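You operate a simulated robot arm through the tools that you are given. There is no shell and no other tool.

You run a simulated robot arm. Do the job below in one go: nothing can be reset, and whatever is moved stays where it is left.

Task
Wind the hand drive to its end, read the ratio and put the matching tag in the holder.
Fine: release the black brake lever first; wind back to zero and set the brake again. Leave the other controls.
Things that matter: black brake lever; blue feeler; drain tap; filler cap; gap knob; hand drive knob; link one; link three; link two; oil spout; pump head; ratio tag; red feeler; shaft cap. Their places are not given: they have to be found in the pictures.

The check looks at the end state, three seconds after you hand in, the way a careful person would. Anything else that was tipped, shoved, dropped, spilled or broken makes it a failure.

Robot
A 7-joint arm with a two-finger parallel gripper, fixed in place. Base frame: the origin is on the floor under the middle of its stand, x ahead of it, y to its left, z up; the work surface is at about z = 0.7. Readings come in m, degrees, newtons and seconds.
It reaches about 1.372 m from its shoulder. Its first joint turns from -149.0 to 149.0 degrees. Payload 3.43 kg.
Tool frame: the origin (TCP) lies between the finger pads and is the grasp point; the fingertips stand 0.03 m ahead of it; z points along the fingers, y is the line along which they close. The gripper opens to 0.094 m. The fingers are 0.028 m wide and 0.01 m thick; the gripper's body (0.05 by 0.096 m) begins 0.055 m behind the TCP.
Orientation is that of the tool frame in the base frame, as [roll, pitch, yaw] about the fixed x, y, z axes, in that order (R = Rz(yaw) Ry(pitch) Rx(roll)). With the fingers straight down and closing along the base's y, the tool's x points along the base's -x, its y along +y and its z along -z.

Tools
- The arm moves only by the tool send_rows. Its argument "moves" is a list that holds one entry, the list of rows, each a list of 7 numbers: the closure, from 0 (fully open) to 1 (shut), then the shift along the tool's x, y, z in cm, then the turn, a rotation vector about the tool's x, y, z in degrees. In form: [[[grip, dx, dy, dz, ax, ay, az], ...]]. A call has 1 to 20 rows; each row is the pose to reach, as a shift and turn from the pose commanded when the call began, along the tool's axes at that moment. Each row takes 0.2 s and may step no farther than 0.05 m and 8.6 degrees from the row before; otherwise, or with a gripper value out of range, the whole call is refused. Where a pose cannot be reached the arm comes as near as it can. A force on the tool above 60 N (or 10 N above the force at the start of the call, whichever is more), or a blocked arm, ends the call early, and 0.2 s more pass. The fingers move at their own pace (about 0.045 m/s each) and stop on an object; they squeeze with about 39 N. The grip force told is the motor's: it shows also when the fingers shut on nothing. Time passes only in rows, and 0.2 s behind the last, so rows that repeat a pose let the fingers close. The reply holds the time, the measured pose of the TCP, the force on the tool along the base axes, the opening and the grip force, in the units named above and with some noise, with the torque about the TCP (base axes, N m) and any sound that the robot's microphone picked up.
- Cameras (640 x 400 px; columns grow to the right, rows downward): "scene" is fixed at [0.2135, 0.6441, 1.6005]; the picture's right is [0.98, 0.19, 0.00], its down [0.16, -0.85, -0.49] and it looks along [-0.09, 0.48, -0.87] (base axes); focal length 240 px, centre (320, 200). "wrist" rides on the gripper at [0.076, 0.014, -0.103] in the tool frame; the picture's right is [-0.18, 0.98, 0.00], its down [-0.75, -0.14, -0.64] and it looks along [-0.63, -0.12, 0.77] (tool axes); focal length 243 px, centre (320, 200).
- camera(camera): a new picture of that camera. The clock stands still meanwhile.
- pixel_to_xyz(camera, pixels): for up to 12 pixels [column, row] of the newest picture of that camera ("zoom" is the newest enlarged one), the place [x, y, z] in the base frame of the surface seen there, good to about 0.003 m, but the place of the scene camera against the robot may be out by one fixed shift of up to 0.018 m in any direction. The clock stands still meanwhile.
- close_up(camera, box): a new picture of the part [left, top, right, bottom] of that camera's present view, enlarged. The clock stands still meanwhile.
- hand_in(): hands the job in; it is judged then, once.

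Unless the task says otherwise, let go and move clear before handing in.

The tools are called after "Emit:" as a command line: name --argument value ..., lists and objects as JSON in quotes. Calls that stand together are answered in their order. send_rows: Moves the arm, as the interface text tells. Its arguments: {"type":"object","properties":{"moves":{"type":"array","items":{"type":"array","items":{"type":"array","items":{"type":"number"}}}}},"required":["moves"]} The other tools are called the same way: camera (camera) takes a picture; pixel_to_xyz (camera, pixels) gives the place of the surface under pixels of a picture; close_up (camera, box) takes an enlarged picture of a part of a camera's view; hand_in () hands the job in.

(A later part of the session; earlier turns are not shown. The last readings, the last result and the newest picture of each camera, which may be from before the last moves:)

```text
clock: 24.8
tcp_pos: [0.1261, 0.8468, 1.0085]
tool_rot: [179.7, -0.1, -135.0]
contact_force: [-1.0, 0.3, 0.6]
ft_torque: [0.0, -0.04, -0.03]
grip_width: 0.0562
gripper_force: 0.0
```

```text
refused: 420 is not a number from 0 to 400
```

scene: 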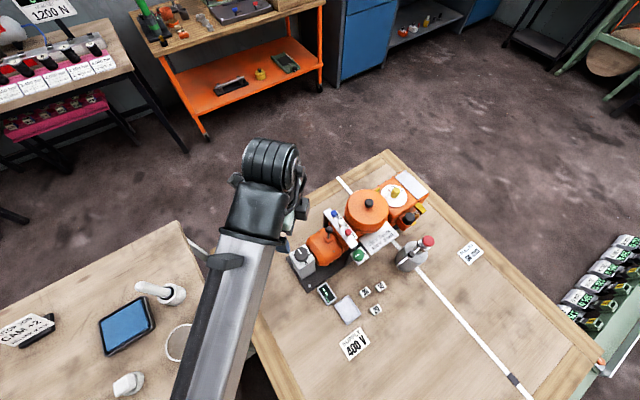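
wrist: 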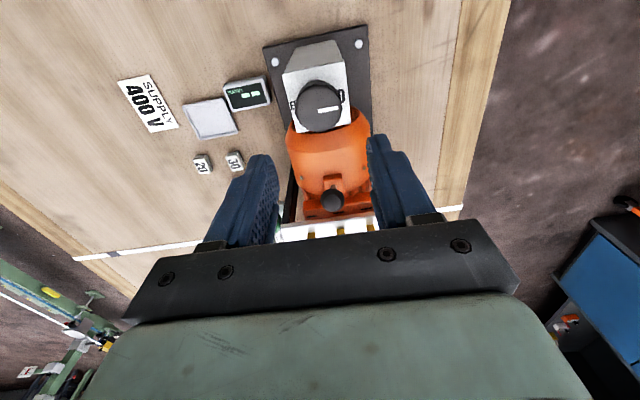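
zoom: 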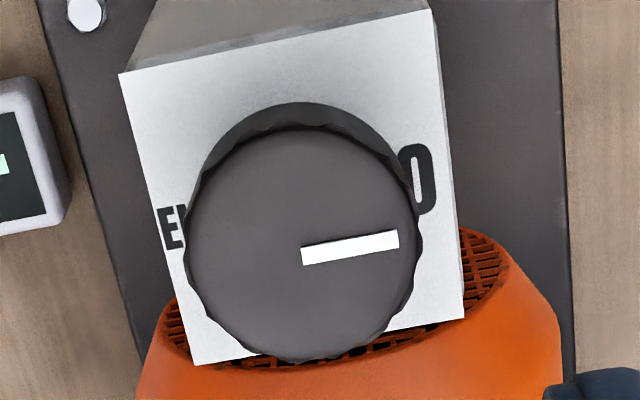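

"END" is on the left and "0" on the right, half a turn apart. I'll measure the knob's edges and centre.

Emit:
pixel_to_xyz --camera "zoom" --pixels '[[302, 243], [195, 243], [410, 243], [302, 140], [302, 345], [225, 170], [380, 170], [225, 315], [380, 315], [140, 120], [440, 300], [200, 350]]'

```text
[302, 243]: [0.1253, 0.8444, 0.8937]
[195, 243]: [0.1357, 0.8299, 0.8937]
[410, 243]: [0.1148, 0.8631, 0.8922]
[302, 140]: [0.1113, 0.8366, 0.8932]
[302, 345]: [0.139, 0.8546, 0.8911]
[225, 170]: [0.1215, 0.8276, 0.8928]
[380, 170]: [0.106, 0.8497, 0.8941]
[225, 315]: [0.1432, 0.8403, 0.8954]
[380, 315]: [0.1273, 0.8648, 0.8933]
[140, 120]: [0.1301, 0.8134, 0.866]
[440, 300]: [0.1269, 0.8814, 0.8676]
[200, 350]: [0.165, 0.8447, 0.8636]
```

The knob centre is about (0.125, 0.846) with a radius of about 19.5 mm and its top at 0.893. I'll descend so that the fingertips stop above the box top (0.866), then close.

Emit:
send_rows --moves '[[[0.4, 0.15, 0, 3, 0, 0, 0], [0.4, 0.15, 0, 6, 0, 0, 0], [0.4, 0.15, 0, 9, 0, 0, 0], [0.4, 0.15, 0, 10.3, 0, 0, 0], [0.4, 0.15, 0, 10.3, 0, 0, 0]]]'

Emit:
close_up --camera "wrist" --box '[240, 100, 400, 240]'

```text
clock: 26.0
tcp_pos: [0.1246, 0.8475, 0.9077]
tool_rot: [179.6, 0.0, -135.0]
contact_force: [0.5, 0.7, -0.4]
ft_torque: [-0.01, 0.01, -0.01]
grip_width: 0.0564
gripper_force: 0.0
```

```text
2.86 times, centred on (320, 170) of wrist
```

zoom: 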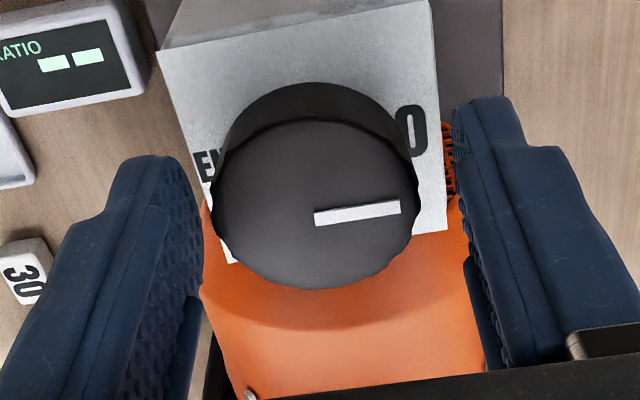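

The knob is about 1 mm left of the finger centre. I'll shift 1 mm and close on it.

Emit:
send_rows --moves '[[[0.4, 0.05, -0.1, 0, 0, 0, 0], [0.5, 0.05, -0.1, 0, 0, 0, 0], [0.6, 0.05, -0.1, 0, 0, 0, 0], [0.7, 0.05, -0.1, 0, 0, 0, 0], [0.7, 0.05, -0.1, 0, 0, 0, 0], [0.7, 0.05, -0.1, 0, 0, 0, 0]]]'

Emit:
close_up --camera "wrist" --box '[240, 100, 400, 240]'

```text
clock: 27.4
tcp_pos: [0.124, 0.846, 0.9064]
tool_rot: [179.8, 0.0, -135.0]
contact_force: [3.4, -3.2, -0.6]
ft_torque: [-0.5, -0.55, -0.04]
grip_width: 0.0426
gripper_force: 45.3
```

```text
2.86 times, centred on (320, 170) of wrist
```

zoom: 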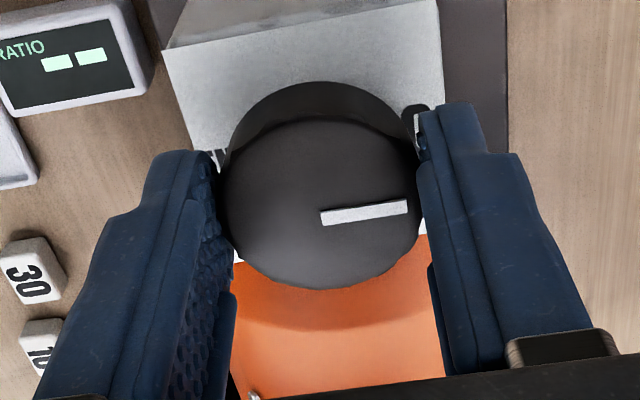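

The knob is gripped (42.6 mm wide). I'll test a clockwise turn (as seen from above) of 6° and watch the torque about z.

Emit:
send_rows --moves '[[[0.7, 0, 0, 0, 0, 0, 3], [0.7, 0, 0, 0, 0, 0, 6], [0.7, 0, 0, 0, 0, 0, 6]]]'

Emit:
close_up --camera "wrist" --box '[240, 100, 400, 240]'

```text
clock: 28.2
tcp_pos: [0.1258, 0.8471, 0.9059]
tool_rot: [179.7, -0.1, -141.0]
contact_force: [-0.4, -4.0, 8.5]
ft_torque: [-0.26, -1.14, -0.03]
grip_width: 0.0425
gripper_force: 45.0
```

```text
2.86 times, centred on (320, 170) of wrist
```

zoom: 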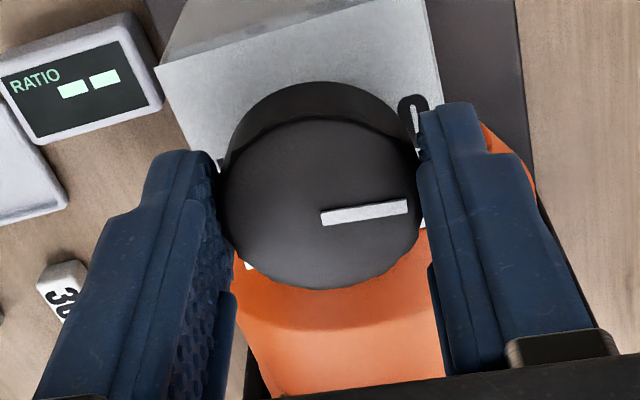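

The knob turned with the gripper and almost no torque (-0.03 Nm), so clockwise is right and the brake is released. I'll continue clockwise by 80° in steps.

Emit:
send_rows --moves '[[[0.7, 0, 0, 0, 0, 0, 8], [0.7, 0, 0, 0, 0, 0, 16], [0.7, 0, 0, 0, 0, 0, 24], [0.7, 0, 0, 0, 0, 0, 32], [0.7, 0, 0, 0, 0, 0, 40], [0.7, 0, 0, 0, 0, 0, 40]]]'

Emit:
close_up --camera "wrist" --box '[240, 100, 400, 240]'

Emit:
close_up --camera "scene" --box '[376, 170, 424, 208]'

```text
clock: 29.6
tcp_pos: [0.124, 0.8481, 0.9067]
tool_rot: [179.7, -0.2, 178.8]
contact_force: [-8.5, 10.7, 23.5]
ft_torque: [-0.04, -0.08, 0.04]
grip_width: 0.0425
gripper_force: 45.4
```

```text
2.86 times, centred on (320, 170) of wrist
```

zoom: 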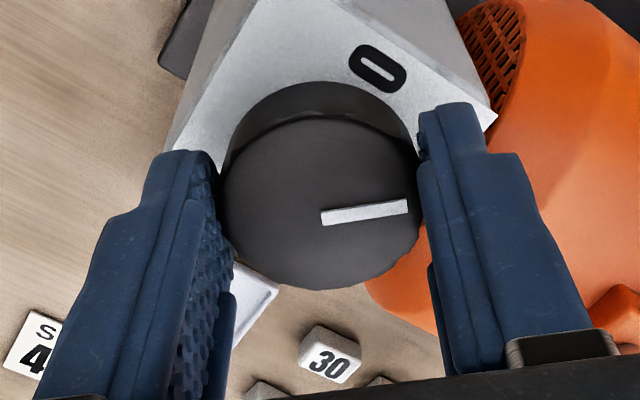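

```text
10.53 times, centred on (400, 189) of scene
```

zoom: 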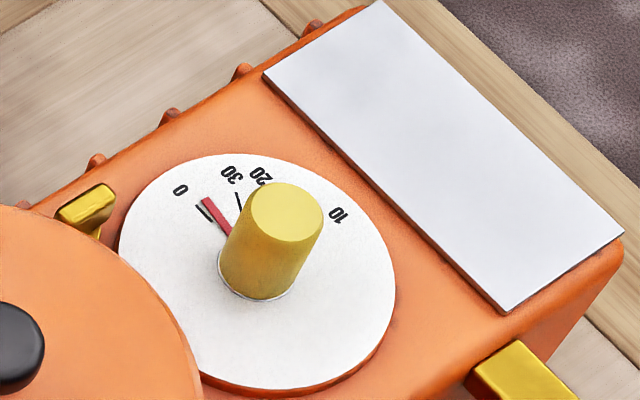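

The red pointer has started moving off 0 on the dial. I'll continue clockwise, easing up 1 mm because there is 23 N of downward press.

Emit:
send_rows --moves '[[[0.7, 0, 0, -0.1, 0, 0, 8], [0.7, 0, 0, -0.1, 0, 0, 16], [0.7, 0, 0, -0.1, 0, 0, 24], [0.7, 0, 0, -0.1, 0, 0, 32], [0.7, 0, 0, -0.1, 0, 0, 40], [0.7, 0, 0, -0.1, 0, 0, 40]]]'

Emit:
close_up --camera "wrist" --box '[240, 100, 400, 240]'

Emit:
close_up --camera "scene" --box '[376, 170, 424, 208]'

```text
clock: 31.0
tcp_pos: [0.124, 0.8479, 0.9078]
tool_rot: [179.8, -0.4, 138.9]
contact_force: [-5.7, 26.2, 9.6]
ft_torque: [-0.46, -0.25, 0.04]
grip_width: 0.0426
gripper_force: 45.0
```

```text
2.86 times, centred on (320, 170) of wrist
```

zoom: 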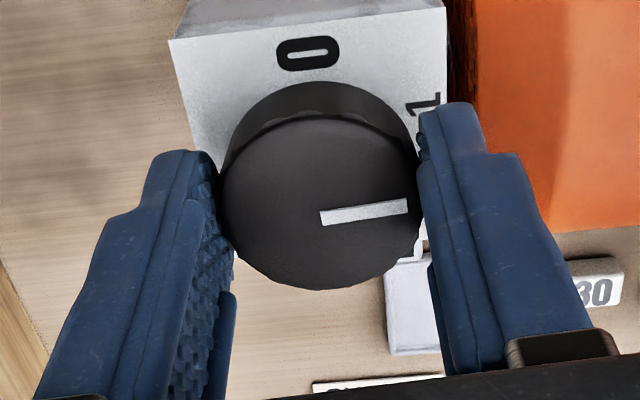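

```text
10.53 times, centred on (400, 189) of scene
```

zoom: 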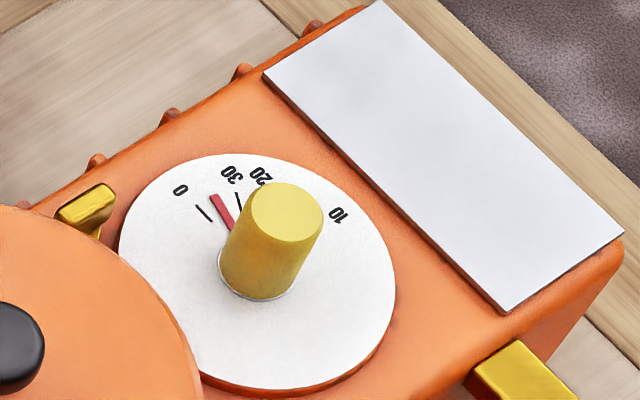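

After about 86° of the half-turn the pointer is roughly halfway to the "30" mark. A 26 N side load means the knob centre is about 2.5 mm in +y from my commanded centre, so I'll correct for that while turning further.

Emit:
send_rows --moves '[[[0.7, 0.1, 0.08, 0, 0, 0, 0], [0.7, 0.2, 0.16, 0, 0, 0, 8], [0.7, 0.2, 0.16, 0, 0, 0, 16], [0.7, 0.2, 0.16, 0, 0, 0, 24], [0.7, 0.2, 0.16, 0, 0, 0, 32], [0.7, 0.2, 0.16, 0, 0, 0, 40], [0.7, 0.2, 0.16, 0, 0, 0, 40]]]'

Emit:
close_up --camera "scene" --box '[376, 170, 424, 208]'

```text
clock: 32.6
tcp_pos: [0.1259, 0.848, 0.9068]
tool_rot: [-179.9, -0.2, 98.8]
contact_force: [14.4, 6.2, 5.7]
ft_torque: [1.25, -1.06, 0.03]
grip_width: 0.0423
gripper_force: 45.6
```

```text
10.53 times, centred on (400, 189) of scene
```

zoom: 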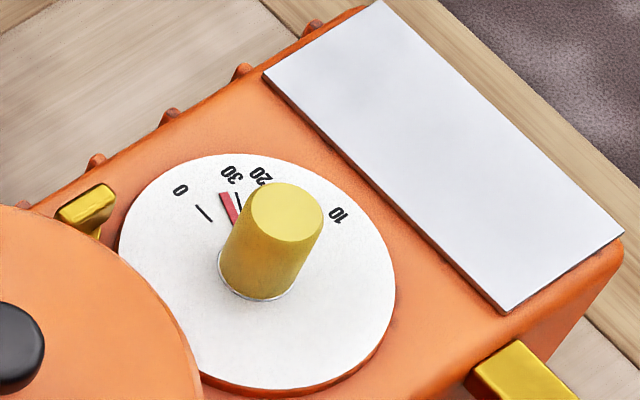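

The total is now about 126° and the pointer is nearly at the "30" mark. I'll continue by 40° with a slight recentring.

Emit:
send_rows --moves '[[[0.7, 0.03, 0.1, 0, 0, 0, 8], [0.7, 0.03, 0.1, 0, 0, 0, 16], [0.7, 0.03, 0.1, 0, 0, 0, 24], [0.7, 0.03, 0.1, 0, 0, 0, 32], [0.7, 0.03, 0.1, 0, 0, 0, 40], [0.7, 0.03, 0.1, 0, 0, 0, 40]]]'

Emit:
close_up --camera "scene" --box '[376, 170, 424, 208]'

Emit:
close_up --camera "wrist" --box '[240, 100, 400, 240]'

```text
clock: 33.6
tcp_pos: [0.1263, 0.8479, 0.9071]
tool_rot: [-178.5, -0.3, 92.2]
contact_force: [-13.5, 2.8, -3.8]
ft_torque: [0.08, -0.43, -0.01]
grip_width: 0.0427
gripper_force: 45.7
out of reach, approached as far as the arm can: row 1, 2, 3, 4, 5
stopped in row 5: the force on the tool passed its limit at 61 N (the readings are from after the stop); the commanded pose is now the measured one
```

```text
10.53 times, centred on (400, 189) of scene
```

zoom: 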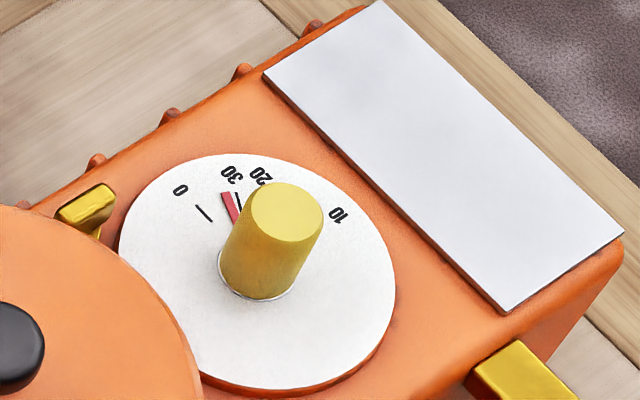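

```text
2.86 times, centred on (320, 170) of wrist
```

zoom: 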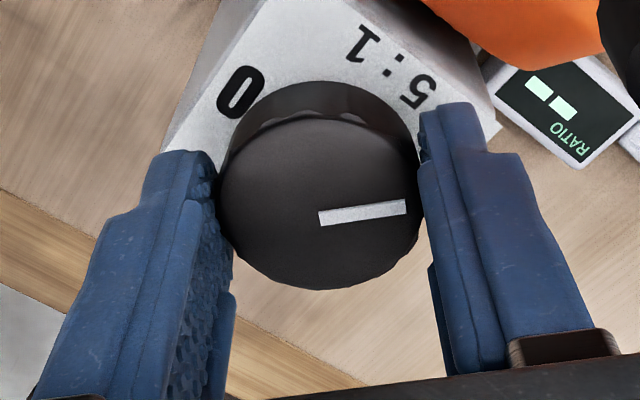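

The wrist has reached its limit near yaw 92°, with the knob turned about 132°. I'll open, rise, turn back counter-clockwise above the knob, and regrip.

Emit:
send_rows --moves '[[[0.6, 0, 0, 0, 0, 0, 0], [0.4, 0, 0, 0, 0, 0, 0], [0.4, 0, 0, 0, 0, 0, 0], [0.4, 0, 0, 0, 0, 0, 0]]]'

Emit:
send_rows --moves '[[[0.4, 0, 0, -2, -0.7, 0, 0], [0.4, 0, 0, -4, -1.5, 0, 0], [0.4, 0, 0, -5, -1.5, 0, 0], [0.4, 0, 0, -5, -1.5, 0, 0]]]'

Emit:
close_up --camera "wrist" --box '[240, 60, 400, 200]'

```text
clock: 34.6
tcp_pos: [0.1285, 0.8476, 0.9056]
tool_rot: [-178.7, -0.3, 92.2]
contact_force: [0.4, 0.6, -1.1]
ft_torque: [0.02, -0.02, -0.02]
grip_width: 0.0564
gripper_force: 0.0
```

```text
clock: 35.6
tcp_pos: [0.1293, 0.848, 0.9564]
tool_rot: [179.8, -0.3, 92.2]
contact_force: [-0.3, 1.0, -1.2]
ft_torque: [0.02, 0.03, -0.01]
grip_width: 0.0563
gripper_force: 0.0
```

```text
2.86 times, centred on (320, 130) of wrist
```

zoom: 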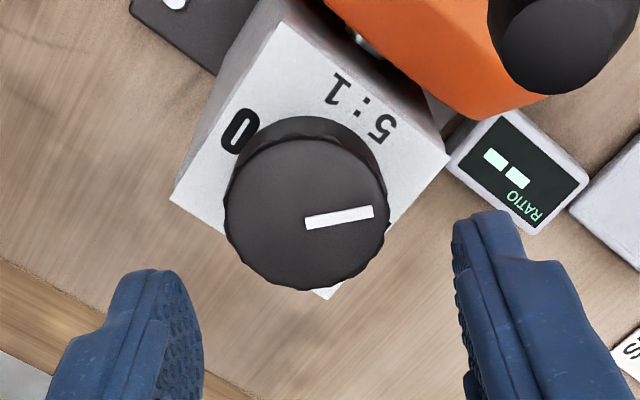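

The knob holds its position when released. I'll rotate back about 100° counter-clockwise above it and recentre.

Emit:
send_rows --moves '[[[0.4, -0.05, -0.2, 0, 0, 0, -8], [0.4, -0.1, -0.4, 0, 0, 0, -16], [0.4, -0.1, -0.4, 0, 0, 0, -24], [0.4, -0.1, -0.4, 0, 0, 0, -32], [0.4, -0.1, -0.4, 0, 0, 0, -40], [0.4, -0.1, -0.4, 0, 0, 0, -48], [0.4, -0.1, -0.4, 0, 0, 0, -56], [0.4, -0.1, -0.4, 0, 0, 0, -64], [0.4, -0.1, -0.4, 0, 0, 0, -72], [0.4, -0.1, -0.4, 0, 0, 0, -80], [0.4, -0.1, -0.4, 0, 0, 0, -88], [0.4, -0.1, -0.4, 0, 0, 0, -96], [0.4, -0.1, -0.4, 0, 0, 0, -100], [0.4, -0.1, -0.4, 0, 0, 0, -100]]]'

Emit:
close_up --camera "wrist" --box '[240, 60, 400, 200]'

```text
clock: 38.6
tcp_pos: [0.1263, 0.846, 0.9568]
tool_rot: [179.9, 0.3, -167.7]
contact_force: [-0.3, 0.1, 0.6]
ft_torque: [0.03, -0.01, 0.04]
grip_width: 0.0564
gripper_force: 0.0
```

```text
2.86 times, centred on (320, 130) of wrist
```

zoom: 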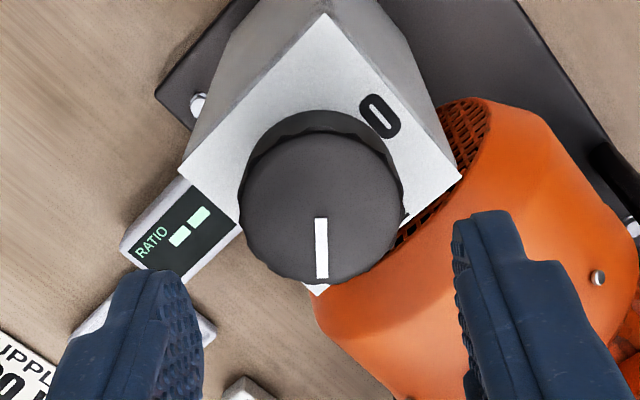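

The knob is seen between the fingers at (322,209) in the zoom. I'll measure its centre again before regripping.

Emit:
pixel_to_xyz --camera "zoom" --pixels '[[322, 209], [250, 209], [396, 209], [322, 142], [322, 276], [270, 160], [374, 160], [270, 258], [374, 258]]'

```text
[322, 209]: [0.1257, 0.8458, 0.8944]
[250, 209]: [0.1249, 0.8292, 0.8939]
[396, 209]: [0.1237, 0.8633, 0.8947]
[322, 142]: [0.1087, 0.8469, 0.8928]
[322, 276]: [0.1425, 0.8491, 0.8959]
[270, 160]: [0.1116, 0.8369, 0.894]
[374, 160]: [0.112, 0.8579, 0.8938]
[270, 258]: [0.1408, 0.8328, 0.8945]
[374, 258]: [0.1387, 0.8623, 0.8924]
```

The centre is about (0.1253, 0.8472). I'll descend with a small correction and grip again.

Emit:
send_rows --moves '[[[0.4, 0.05, 0.12, 2, 0, 0, 0], [0.4, 0.05, 0.12, 4, 0, 0, 0], [0.4, 0.05, 0.12, 4.9, 0, 0, 0], [0.5, 0.05, 0.12, 4.9, 0, 0, 0], [0.6, 0.05, 0.12, 4.9, 0, 0, 0], [0.7, 0.05, 0.12, 4.9, 0, 0, 0], [0.7, 0.05, 0.12, 4.9, 0, 0, 0], [0.7, 0.05, 0.12, 4.9, 0, 0, 0]]]'

Emit:
close_up --camera "wrist" --box '[240, 100, 400, 240]'

```text
clock: 40.4
tcp_pos: [0.1237, 0.8466, 0.9068]
tool_rot: [179.8, 0.3, -167.9]
contact_force: [1.1, -5.0, -1.8]
ft_torque: [-0.47, -0.35, -0.04]
grip_width: 0.0428
gripper_force: 44.5
```

```text
2.86 times, centred on (320, 170) of wrist
```

zoom: 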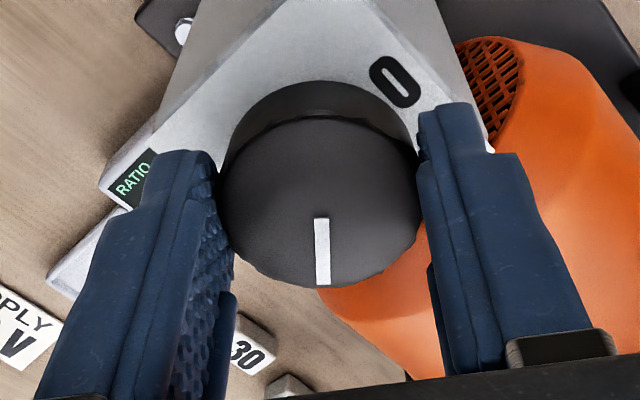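

Gripped again with little load. I'll turn 32° further clockwise, then approach the stop in small steps.

Emit:
send_rows --moves '[[[0.7, 0, 0, 0, 0, 0, 8], [0.7, 0, 0, 0, 0, 0, 16], [0.7, 0, 0, 0, 0, 0, 24], [0.7, 0, 0, 0, 0, 0, 32], [0.7, 0, 0, 0, 0, 0, 32]]]'

Emit:
close_up --camera "scene" --box '[376, 170, 424, 208]'

Emit:
close_up --camera "wrist" --box '[240, 100, 400, 240]'

```text
clock: 41.6
tcp_pos: [0.1237, 0.8484, 0.9089]
tool_rot: [179.7, 0.0, 160.0]
contact_force: [-2.0, 2.2, 3.5]
ft_torque: [-0.77, -0.55, 0.01]
grip_width: 0.0423
gripper_force: 44.7
```

```text
10.53 times, centred on (400, 189) of scene
```

zoom: 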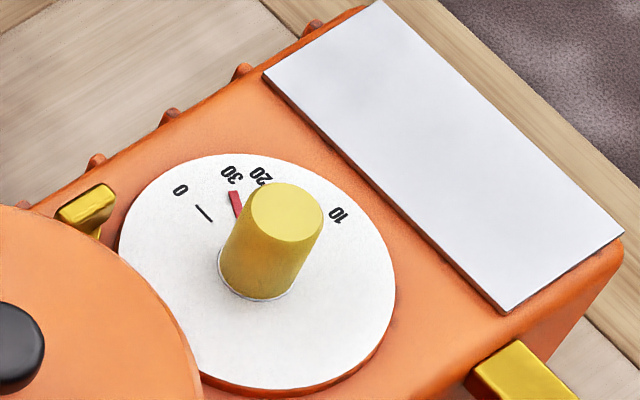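

```text
2.86 times, centred on (320, 170) of wrist
```

zoom: 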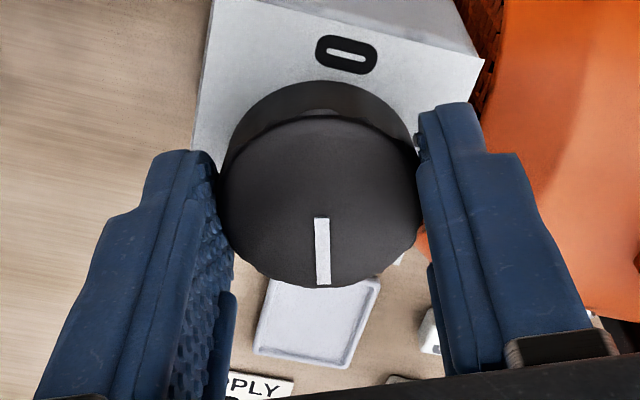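

The pointer is now near the "30" mark and the total is about 164°. I'll turn the last degrees slowly and look for a stop torque or a sound.

Emit:
send_rows --moves '[[[0.7, 0, 0, 0, 0, 0, 4], [0.7, 0, 0, 0, 0, 0, 8], [0.7, 0, 0, 0, 0, 0, 12], [0.7, 0, 0, 0, 0, 0, 12]]]'

Emit:
send_rows --moves '[[[0.7, 0, 0, 0, 0, 0, 2], [0.7, 0, 0, 0, 0, 0, 4], [0.7, 0, 0, 0, 0, 0, 4]]]'

Emit:
close_up --camera "scene" --box '[376, 170, 424, 208]'

Emit:
close_up --camera "scene" --box '[300, 260, 396, 330]'

```text
clock: 42.6
tcp_pos: [0.1247, 0.8485, 0.9073]
tool_rot: [179.6, 0.0, 148.0]
contact_force: [-0.2, 0.9, 0.6]
ft_torque: [-0.25, 0.18, -0.01]
grip_width: 0.0423
gripper_force: 44.9
```

```text
clock: 43.4
tcp_pos: [0.124, 0.8486, 0.9068]
tool_rot: [179.8, 0.0, 144.1]
contact_force: [-0.8, 4.2, 0.5]
ft_torque: [-0.73, 0.02, 0.02]
grip_width: 0.0423
gripper_force: 45.1
```

```text
10.53 times, centred on (400, 189) of scene
```

zoom: 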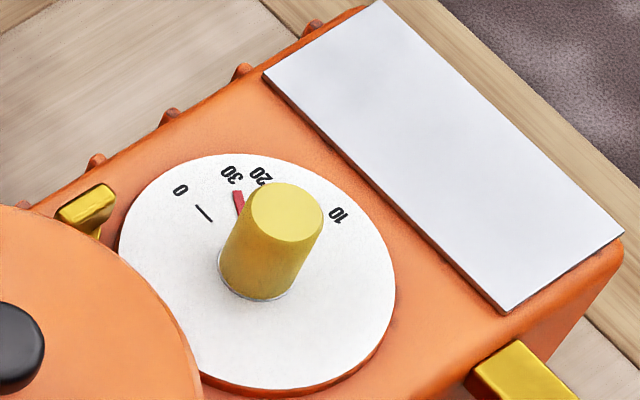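

```text
5.71 times, centred on (348, 295) of scene
```

zoom: 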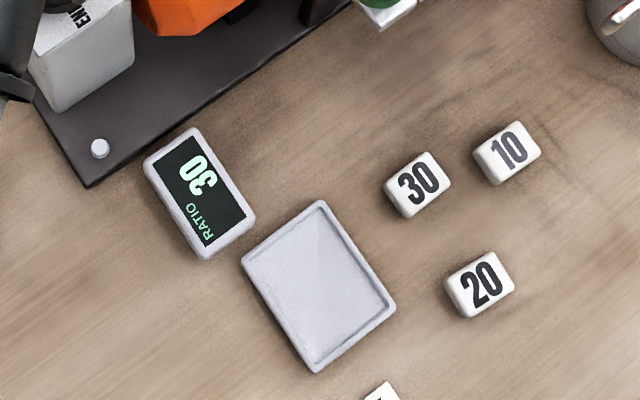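

The RATIO display now shows "30" and the pointer covers the "30" mark. I'll nudge 4° more to confirm the end stop.

Emit:
send_rows --moves '[[[0.7, 0, 0, 0, 0, 0, 2], [0.7, 0, 0, 0, 0, 0, 4], [0.7, 0, 0, 0, 0, 0, 4]]]'

Emit:
close_up --camera "wrist" --box '[240, 100, 400, 240]'

Emit:
close_up --camera "scene" --box '[300, 260, 396, 330]'

```text
clock: 44.2
tcp_pos: [0.1245, 0.8485, 0.908]
tool_rot: [179.8, 0.0, 140.0]
contact_force: [1.1, 0.4, 0.1]
ft_torque: [-0.54, 0.12, 0.55]
grip_width: 0.0421
gripper_force: 45.0
```

```text
2.86 times, centred on (320, 170) of wrist
```

zoom: 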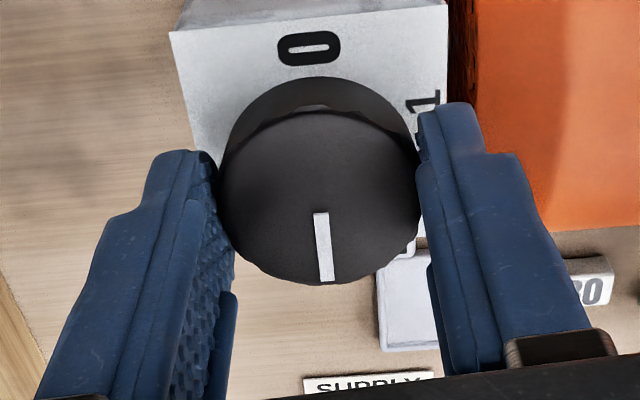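

```text
5.71 times, centred on (348, 295) of scene
```

zoom: 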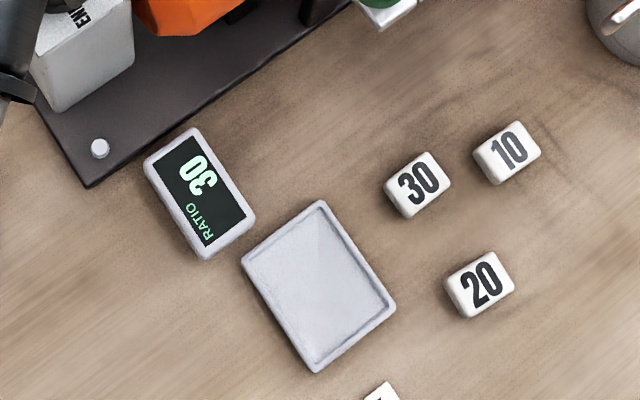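

The z torque rose to 0.55 Nm, confirming the end stop: the ratio is 30. Now I'll wind back counter-clockwise, starting with 44°.

Emit:
send_rows --moves '[[[0.7, 0, 0, 0, 0, 0, -4], [0.7, 0, 0, 0, 0, 0, -12], [0.7, 0, 0, 0, 0, 0, -20], [0.7, 0, 0, 0, 0, 0, -28], [0.7, 0, 0, 0, 0, 0, -36], [0.7, 0, 0, 0, 0, 0, -44], [0.7, 0, 0, 0, 0, 0, -44]]]'

Emit:
send_rows --moves '[[[0.7, 0, 0, 0, 0, 0, -8], [0.7, 0, 0, 0, 0, 0, -16], [0.7, 0, 0, 0, 0, 0, -24], [0.7, 0, 0, 0, 0, 0, -32], [0.7, 0, 0, 0, 0, 0, -40], [0.7, 0, 0, 0, 0, 0, -40]]]'

Emit:
close_up --camera "scene" --box '[376, 170, 424, 208]'

Emit:
close_up --camera "wrist" --box '[240, 100, 400, 240]'

```text
clock: 45.8
tcp_pos: [0.1253, 0.8463, 0.9071]
tool_rot: [179.8, 0.2, -175.8]
contact_force: [0.9, -5.9, -6.4]
ft_torque: [-0.59, 0.66, 0.02]
grip_width: 0.0418
gripper_force: 44.6
```

```text
clock: 47.2
tcp_pos: [0.1243, 0.845, 0.9078]
tool_rot: [-180.0, 0.2, -135.9]
contact_force: [10.0, -23.9, -13.6]
ft_torque: [0.54, -0.21, -0.04]
grip_width: 0.0421
gripper_force: 44.8
```

```text
10.53 times, centred on (400, 189) of scene
```

zoom: 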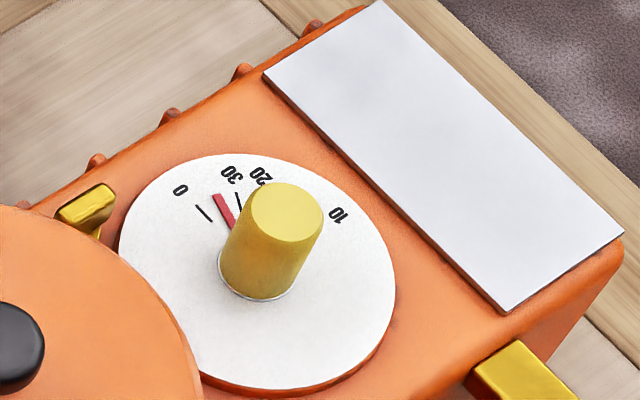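

```text
2.86 times, centred on (320, 170) of wrist
```

zoom: 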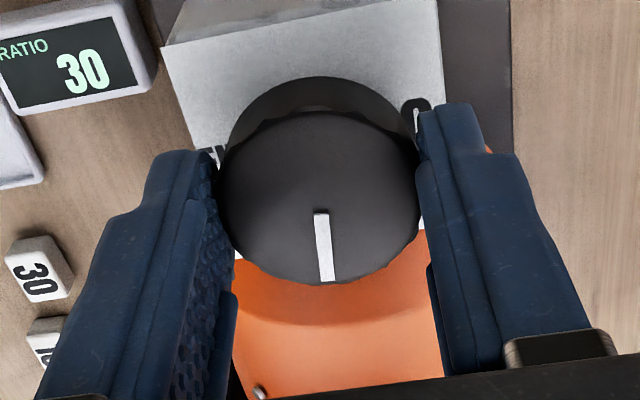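

The display keeps "30" and the pointer is halfway back. I'll correct the centre slightly for the 24 N side load and keep winding back.

Emit:
send_rows --moves '[[[0.7, 0.07, -0.2, 0.05, 0, 0, 0], [0.7, 0.07, -0.2, 0.05, 0, 0, -8], [0.7, 0.07, -0.2, 0.05, 0, 0, -16], [0.7, 0.07, -0.2, 0.05, 0, 0, -24], [0.7, 0.07, -0.2, 0.05, 0, 0, -32], [0.7, 0.07, -0.2, 0.05, 0, 0, -40], [0.7, 0.07, -0.2, 0.05, 0, 0, -40]]]'

Emit:
close_up --camera "wrist" --box '[240, 100, 400, 240]'

```text
clock: 48.8
tcp_pos: [0.1255, 0.8469, 0.909]
tool_rot: [-179.9, 0.4, -95.8]
contact_force: [6.2, -10.0, 4.3]
ft_torque: [-0.97, 0.3, -0.01]
grip_width: 0.0421
gripper_force: 45.1
```

```text
2.86 times, centred on (320, 170) of wrist
```

zoom: 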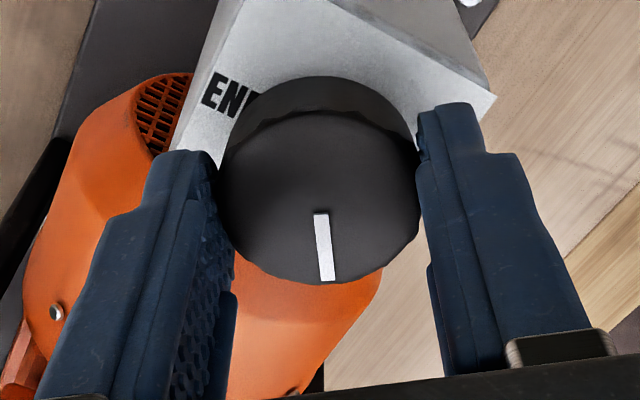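

124° back so far. I'll continue another 40°, then finish in small steps.

Emit:
send_rows --moves '[[[0.7, 0.08, -0.05, 0, 0, 0, -8], [0.7, 0.08, -0.05, 0, 0, 0, -16], [0.7, 0.08, -0.05, 0, 0, 0, -24], [0.7, 0.08, -0.05, 0, 0, 0, -32], [0.7, 0.08, -0.05, 0, 0, 0, -40], [0.7, 0.08, -0.05, 0, 0, 0, -40]]]'

Emit:
send_rows --moves '[[[0.7, 0, 0, 0, 0, 0, -4], [0.7, 0, 0, 0, 0, 0, -8], [0.7, 0, 0, 0, 0, 0, -10], [0.7, 0, 0, 0, 0, 0, -10]]]'

Emit:
close_up --camera "scene" --box '[376, 170, 424, 208]'

Emit:
close_up --camera "wrist" --box '[240, 100, 400, 240]'

```text
clock: 50.2
tcp_pos: [0.1267, 0.8468, 0.9067]
tool_rot: [-179.6, 0.3, -55.8]
contact_force: [12.0, 12.6, 16.2]
ft_torque: [1.02, 0.27, 0.0]
grip_width: 0.0422
gripper_force: 44.6
```

```text
clock: 51.2
tcp_pos: [0.1269, 0.8478, 0.9069]
tool_rot: [-179.5, 0.3, -45.9]
contact_force: [14.7, 18.5, 13.3]
ft_torque: [0.76, 0.32, -0.02]
grip_width: 0.0422
gripper_force: 44.6
```

```text
10.53 times, centred on (400, 189) of scene
```

zoom: 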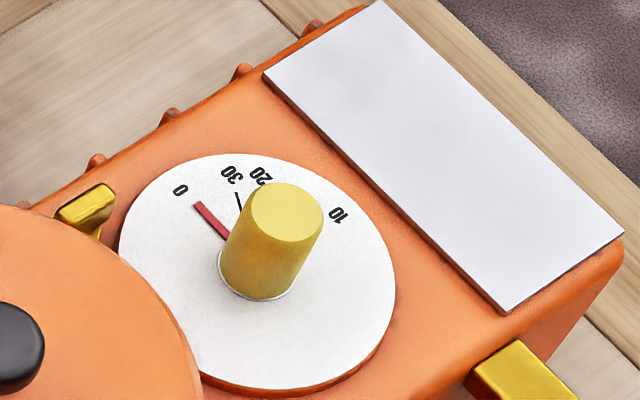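

```text
2.86 times, centred on (320, 170) of wrist
```

zoom: 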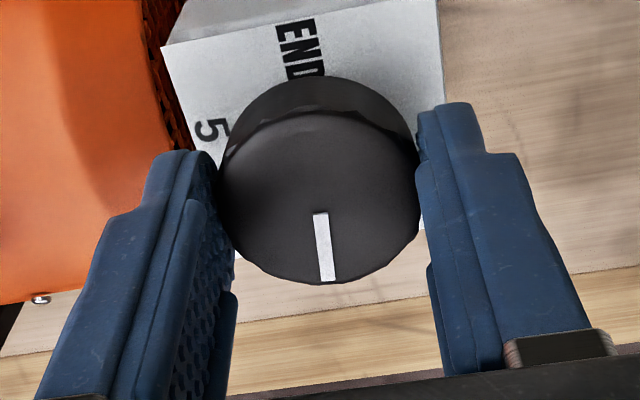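

The pointer is almost over 0. I'll turn the last few degrees in 2° steps until the zero stop shows in the torque.

Emit:
send_rows --moves '[[[0.7, 0, 0, 0, 0, 0, -2], [0.7, 0, 0, 0, 0, 0, -4], [0.7, 0, 0, 0, 0, 0, -5], [0.7, 0, 0, 0, 0, 0, -5]]]'

Emit:
send_rows --moves '[[[0.7, 0, 0, 0, 0, 0, -2], [0.7, 0, 0, 0, 0, 0, -4], [0.7, 0, 0, 0, 0, 0, -4]]]'

```text
clock: 52.2
tcp_pos: [0.1271, 0.846, 0.9079]
tool_rot: [-179.5, 0.2, -40.9]
contact_force: [12.0, 23.0, 24.5]
ft_torque: [-0.24, -0.44, 0.0]
grip_width: 0.0419
gripper_force: 44.9
```

```text
clock: 53.0
tcp_pos: [0.1275, 0.8454, 0.9073]
tool_rot: [-179.6, 0.1, -36.9]
contact_force: [16.1, 16.9, 22.9]
ft_torque: [0.51, 0.17, -0.83]
grip_width: 0.0423
gripper_force: 45.3
```

The torque of -0.83 Nm shows the zero stop is reached. I'll open in place, check the mark, then rise.

Emit:
send_rows --moves '[[[0.6, 0, 0, 0, 0, 0, 0], [0.4, 0, 0, 0, 0, 0, 0], [0.4, 0, 0, 0, 0, 0, 0], [0.4, 0, 0, 0, 0, 0, 0]]]'

Emit:
send_rows --moves '[[[0.4, 0, 0, -3, 0, 0, 0], [0.4, 0, 0, -6, 0, 0, 0], [0.4, 0, 0, -9, 0, 0, 0], [0.4, 0, 0, -12, 0, 0, 0], [0.4, 0, 0, -14, 0, 0, 0], [0.4, 0, 0, -14, 0, 0, 0]]]'

Emit:
camera --camera "wrist"

Emit:
close_up --camera "scene" --box '[376, 170, 424, 208]'

```text
clock: 54.0
tcp_pos: [0.1265, 0.8451, 0.9075]
tool_rot: [-179.8, 0.0, -37.0]
contact_force: [0.1, -0.7, 0.3]
ft_torque: [0.0, 0.02, 0.0]
grip_width: 0.0564
gripper_force: 0.1
```

```text
clock: 55.4
tcp_pos: [0.1254, 0.8441, 1.0474]
tool_rot: [-179.7, 0.1, -36.9]
contact_force: [0.2, 1.4, 1.1]
ft_torque: [0.01, 0.02, 0.02]
grip_width: 0.0563
gripper_force: 0.1
```

```text
taken
```

wrist: 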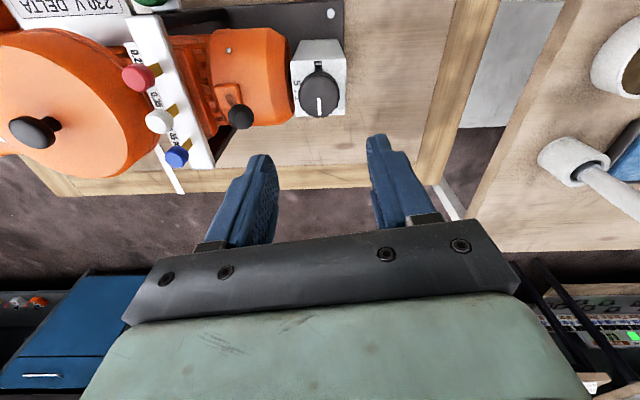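

```text
10.53 times, centred on (400, 189) of scene
```

zoom: 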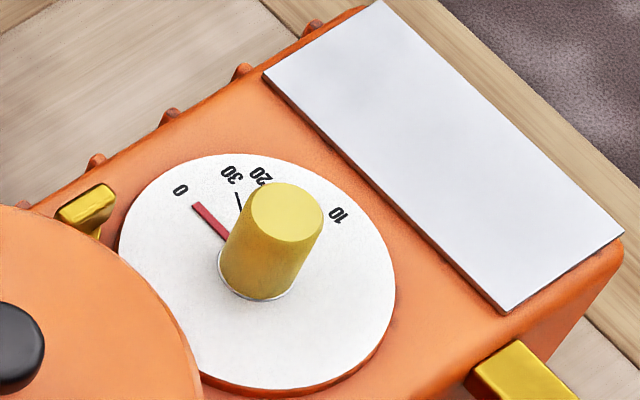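

The pointer is back on 0. I'll check the knob mark up close, then rotate the wrist back to line up with the lever.

Emit:
close_up --camera "wrist" --box '[272, 30, 368, 120]'

Emit:
send_rows --moves '[[[0.4, 0, 0, 0, 0, 0, 8], [0.4, 0, 0, 0, 0, 0, 16], [0.4, 0, 0, 0, 0, 0, 24], [0.4, 0, 0, 0, 0, 0, 32], [0.4, 0, 0, 0, 0, 0, 40], [0.4, 0, 0, 0, 0, 0, 48], [0.4, 0, 0, 0, 0, 0, 56], [0.4, 0, 0, 0, 0, 0, 64], [0.4, 0, 0, 0, 0, 0, 72], [0.4, 0, 0, 0, 0, 0, 80], [0.4, 0, 0, 0, 0, 0, 88], [0.4, 0, 0, 0, 0, 0, 96], [0.4, 0, 0, 0, 0, 0, 98], [0.4, 0, 0, 0, 0, 0, 98]]]'

Emit:
camera --camera "wrist"

```text
4.44 times, centred on (320, 75) of wrist
```

zoom: 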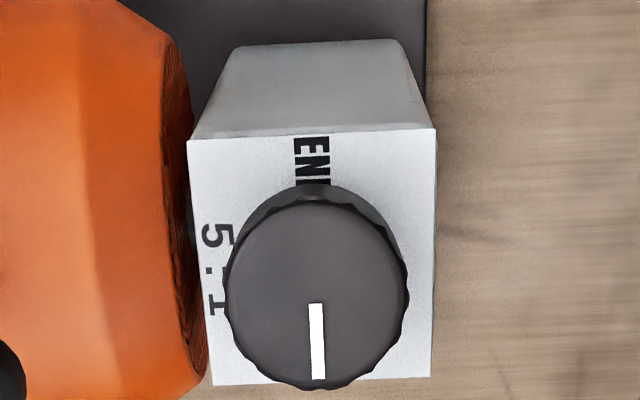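

```text
clock: 58.4
tcp_pos: [0.1244, 0.8431, 1.047]
tool_rot: [179.9, 0.3, -135.0]
contact_force: [0.3, -0.2, -0.9]
ft_torque: [0.01, 0.02, -0.03]
grip_width: 0.0561
gripper_force: 0.0
```

```text
taken
```

wrist: 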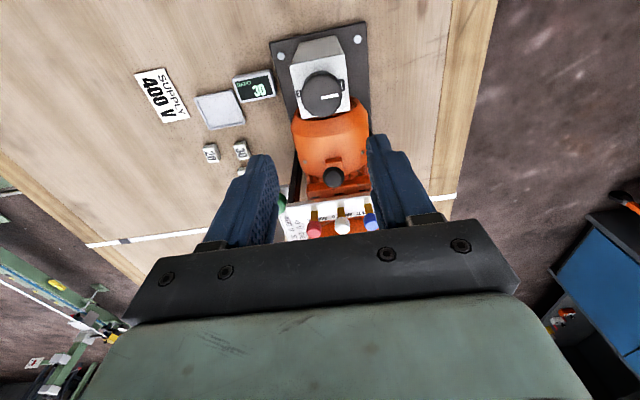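

The mark points to 0, opposite END. I'll go to the tilted pre-grasp pose above the lever that I used when retreating.

Emit:
send_rows --moves '[[[0.4, -0.8, 0, 1, 0, -7, 0], [0.4, -1.6, 0, 2, 0, -14, 0], [0.4, -2.4, 0, 3, 0, -21, 0], [0.4, -3.18, 0, 4, 0, -28, 0], [0.4, -3.18, 0, 4, 0, -28, 0]]]'

Emit:
close_up --camera "wrist" --box '[240, 60, 400, 200]'

Emit:
camera --camera "wrist"

Emit:
pixel_to_xyz --camera "wrist" --pixels '[[320, 98], [320, 105], [320, 113], [320, 130]]'

```text
clock: 59.6
tcp_pos: [0.1475, 0.8687, 1.0081]
tool_rot: [179.8, 28.4, -135.0]
contact_force: [1.2, -0.2, -0.2]
ft_torque: [-0.01, 0.01, 0.0]
grip_width: 0.0565
gripper_force: 0.1
```

```text
2.86 times, centred on (320, 130) of wrist
```

zoom: 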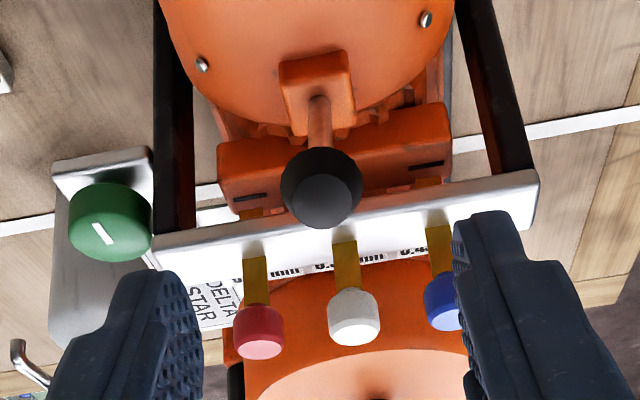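

```text
taken
```

wrist: 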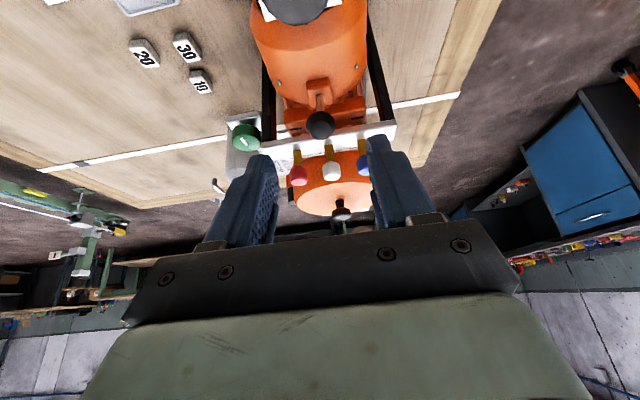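

```text
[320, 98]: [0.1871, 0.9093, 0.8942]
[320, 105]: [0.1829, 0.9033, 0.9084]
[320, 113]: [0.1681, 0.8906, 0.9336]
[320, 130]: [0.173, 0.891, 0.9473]
```

The lever knob is centred at (322,187) in the zoom. I'll advance 8 cm along the tool axis and close on the knob.

Emit:
send_rows --moves '[[[0.4, 0.1, 0, 3, 0, 0, 0], [0.4, 0.2, 0, 6, 0, 0, 0], [0.4, 0.3, 0, 8, 0, 0, 0], [0.4, 0.3, 0, 8, 0, 0, 0]]]'

Emit:
close_up --camera "wrist" --box '[240, 100, 400, 240]'

```text
clock: 60.6
tcp_pos: [0.1747, 0.8924, 0.9355]
tool_rot: [179.9, 28.3, -135.0]
contact_force: [-0.2, 0.6, 0.0]
ft_torque: [0.02, 0.03, -0.01]
grip_width: 0.056
gripper_force: 0.1
```

```text
2.86 times, centred on (320, 170) of wrist
```

zoom: 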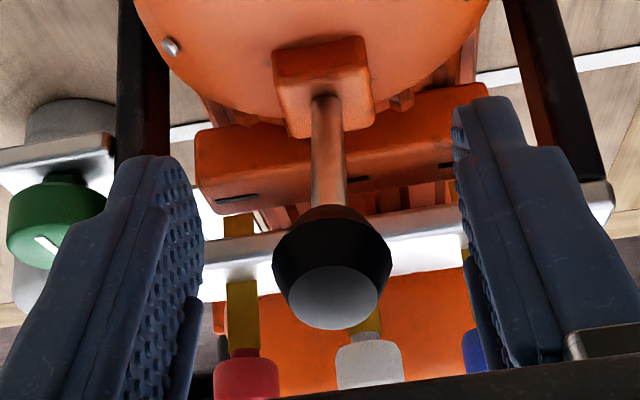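

The knob is about 2 mm to the right of centre. I'll shift by that and close.

Emit:
send_rows --moves '[[[0.4, 0, 0.2, 0, 0, 0, 0], [0.55, 0, 0.2, 0, 0, 0, 0], [0.7, 0, 0.2, 0, 0, 0, 0], [0.8, 0, 0.2, 0, 0, 0, 0], [0.85, 0, 0.2, 0, 0, 0, 0], [0.85, 0, 0.2, 0, 0, 0, 0], [0.85, 0, 0.2, 0, 0, 0, 0]]]'

Emit:
close_up --camera "wrist" --box '[240, 100, 400, 240]'

```text
clock: 62.2
tcp_pos: [0.1726, 0.894, 0.9365]
tool_rot: [179.9, 28.3, -135.1]
contact_force: [2.0, -0.5, 0.7]
ft_torque: [0.03, -0.04, -0.05]
grip_width: 0.022
gripper_force: 45.4
```

```text
2.86 times, centred on (320, 170) of wrist
```

zoom: 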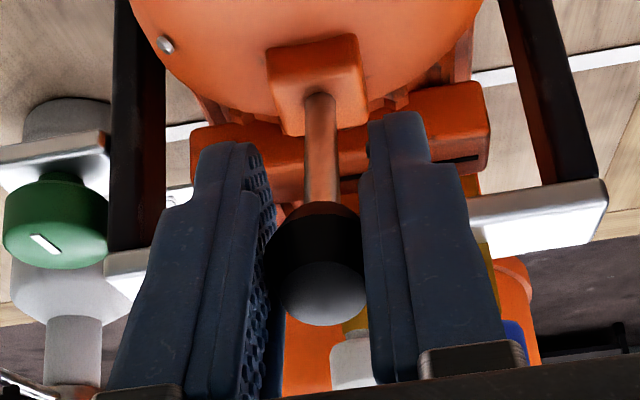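

The knob is gripped without load. I'll swing the lever back upright along the arc, 21° first.

Emit:
send_rows --moves '[[[0.85, -0.77, 0, 0.05, 0, 7, 0], [0.85, -1.52, 0, 0.19, 0, 14, 0], [0.85, -2.26, 0, 0.42, 0, 21, 0], [0.85, -2.26, 0, 0.42, 0, 21, 0]]]'

Emit:
send_rows --moves '[[[0.85, -0.4, 0, 0.01, 0, 3.5, 0], [0.85, -0.77, 0, 0.05, 0, 7, 0], [0.85, -0.77, 0, 0.05, 0, 7, 0]]]'

```text
clock: 63.2
tcp_pos: [0.1903, 0.9111, 0.9442]
tool_rot: [179.8, 7.4, -134.9]
contact_force: [13.3, 6.0, 12.6]
ft_torque: [0.69, -0.83, -0.03]
grip_width: 0.0218
gripper_force: 44.6
```

```text
clock: 64.0
tcp_pos: [0.194, 0.9151, 0.9446]
tool_rot: [179.9, 0.3, -134.9]
contact_force: [12.3, 8.0, 19.5]
ft_torque: [0.83, -0.81, 0.01]
grip_width: 0.0219
gripper_force: 45.1
```

The lever is nearly upright, with no stop torque yet. I'll nudge it 3° further to seat it against its set stop.

Emit:
send_rows --moves '[[[0.85, -0.17, 0, 0, 0, 1.5, 0], [0.85, -0.33, 0, 0.01, 0, 3, 0], [0.85, -0.33, 0, 0.01, 0, 3, 0]]]'

Emit:
close_up --camera "wrist" --box '[240, 100, 400, 240]'

Emit:
pixel_to_xyz --camera "zoom" --pixels '[[320, 120], [322, 150], [322, 190], [315, 250], [315, 290], [318, 135], [322, 170]]'

```text
clock: 64.8
tcp_pos: [0.195, 0.9161, 0.9446]
tool_rot: [-180.0, -2.9, -135.0]
contact_force: [1.4, -7.4, 7.5]
ft_torque: [0.53, -0.5, -0.03]
grip_width: 0.0219
gripper_force: 44.8
```

```text
2.86 times, centred on (320, 170) of wrist
```

zoom: 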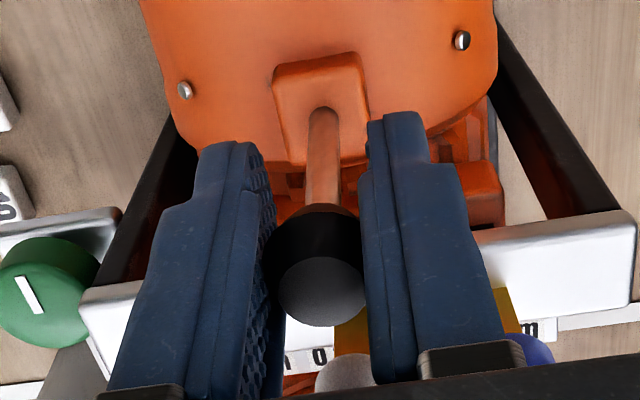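

```text
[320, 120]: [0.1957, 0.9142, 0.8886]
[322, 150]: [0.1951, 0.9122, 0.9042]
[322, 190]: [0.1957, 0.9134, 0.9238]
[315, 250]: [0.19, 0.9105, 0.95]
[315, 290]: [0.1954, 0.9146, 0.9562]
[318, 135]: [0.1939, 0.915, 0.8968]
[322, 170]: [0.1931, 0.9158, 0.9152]
```

The stem is now upright and the resisting hinge moment has grown to about 1 Nm, so the lever is on its set stop. I'll open in place and rise straight up.

Emit:
send_rows --moves '[[[0.75, 0, 0, 0, 0, 0, 0], [0.6, 0, 0, 0, 0, 0, 0], [0.5, 0, 0, 0, 0, 0, 0], [0.5, 0, 0, 0, 0, 0, 0]]]'

Emit:
send_rows --moves '[[[0.45, 0, 0, -3, 0, 0, 0], [0.4, 0, 0, -6, 0, 0, 0], [0.4, 0, 0, -9, 0, 0, 0], [0.4, 0, 0, -12, 0, -1.5, 0], [0.4, 0, 0, -15, 0, -3, 0], [0.4, 0, 0, -15, 0, -3, 0]]]'

Emit:
camera --camera "wrist"

Emit:
camera --camera "scene"

```text
clock: 65.8
tcp_pos: [0.1957, 0.9165, 0.9437]
tool_rot: [-180.0, -2.6, -134.8]
contact_force: [0.8, -0.4, 0.5]
ft_torque: [0.01, 0.0, -0.02]
grip_width: 0.0472
gripper_force: 0.1
```

```text
clock: 67.2
tcp_pos: [0.1998, 0.9227, 1.0931]
tool_rot: [179.9, 0.2, -134.9]
contact_force: [0.1, -0.6, 0.2]
ft_torque: [0.01, 0.0, -0.03]
grip_width: 0.0566
gripper_force: 0.0
```

```text
taken
```

wrist: 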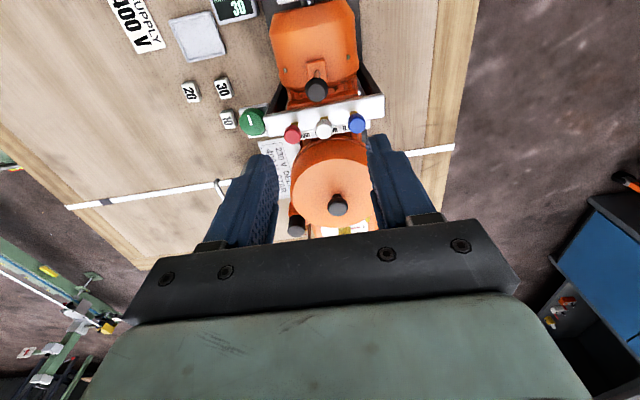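

```text
taken
```

scene: 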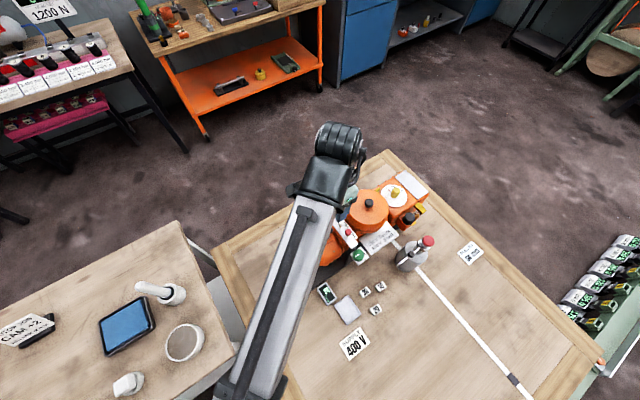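

The lever is standing upright again. I'll check it and the tags up close with the wrist camera.

Emit:
close_up --camera "wrist" --box '[256, 40, 384, 150]'

Emit:
close_up --camera "wrist" --box '[160, 0, 272, 140]'

Emit:
pixel_to_xyz --camera "wrist" --pixels '[[222, 88], [190, 92], [228, 119], [197, 38], [316, 70], [316, 88], [172, 20], [184, 60], [224, 50], [208, 14]]'

```text
3.64 times, centred on (320, 95) of wrist
```

zoom: 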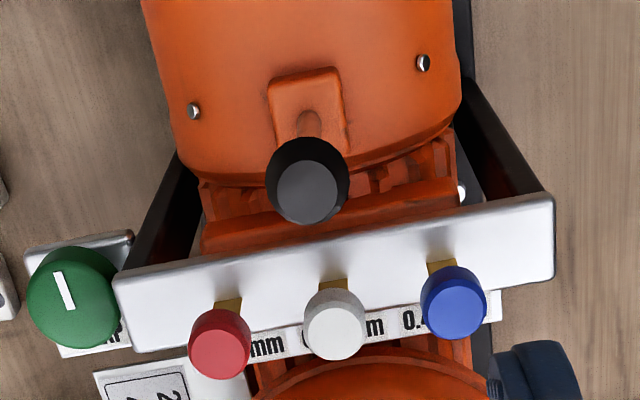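

```text
2.86 times, centred on (216, 70) of wrist
```

zoom: 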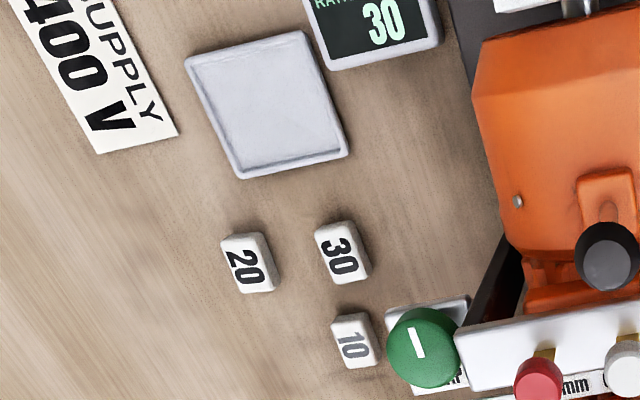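

```text
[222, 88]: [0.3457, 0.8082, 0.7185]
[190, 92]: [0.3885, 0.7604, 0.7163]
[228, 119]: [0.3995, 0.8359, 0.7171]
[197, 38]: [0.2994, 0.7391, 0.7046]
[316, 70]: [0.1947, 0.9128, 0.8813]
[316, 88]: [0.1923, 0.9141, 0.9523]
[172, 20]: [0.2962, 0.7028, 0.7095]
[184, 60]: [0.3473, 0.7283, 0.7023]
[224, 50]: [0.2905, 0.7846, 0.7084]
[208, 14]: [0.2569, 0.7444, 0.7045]
```

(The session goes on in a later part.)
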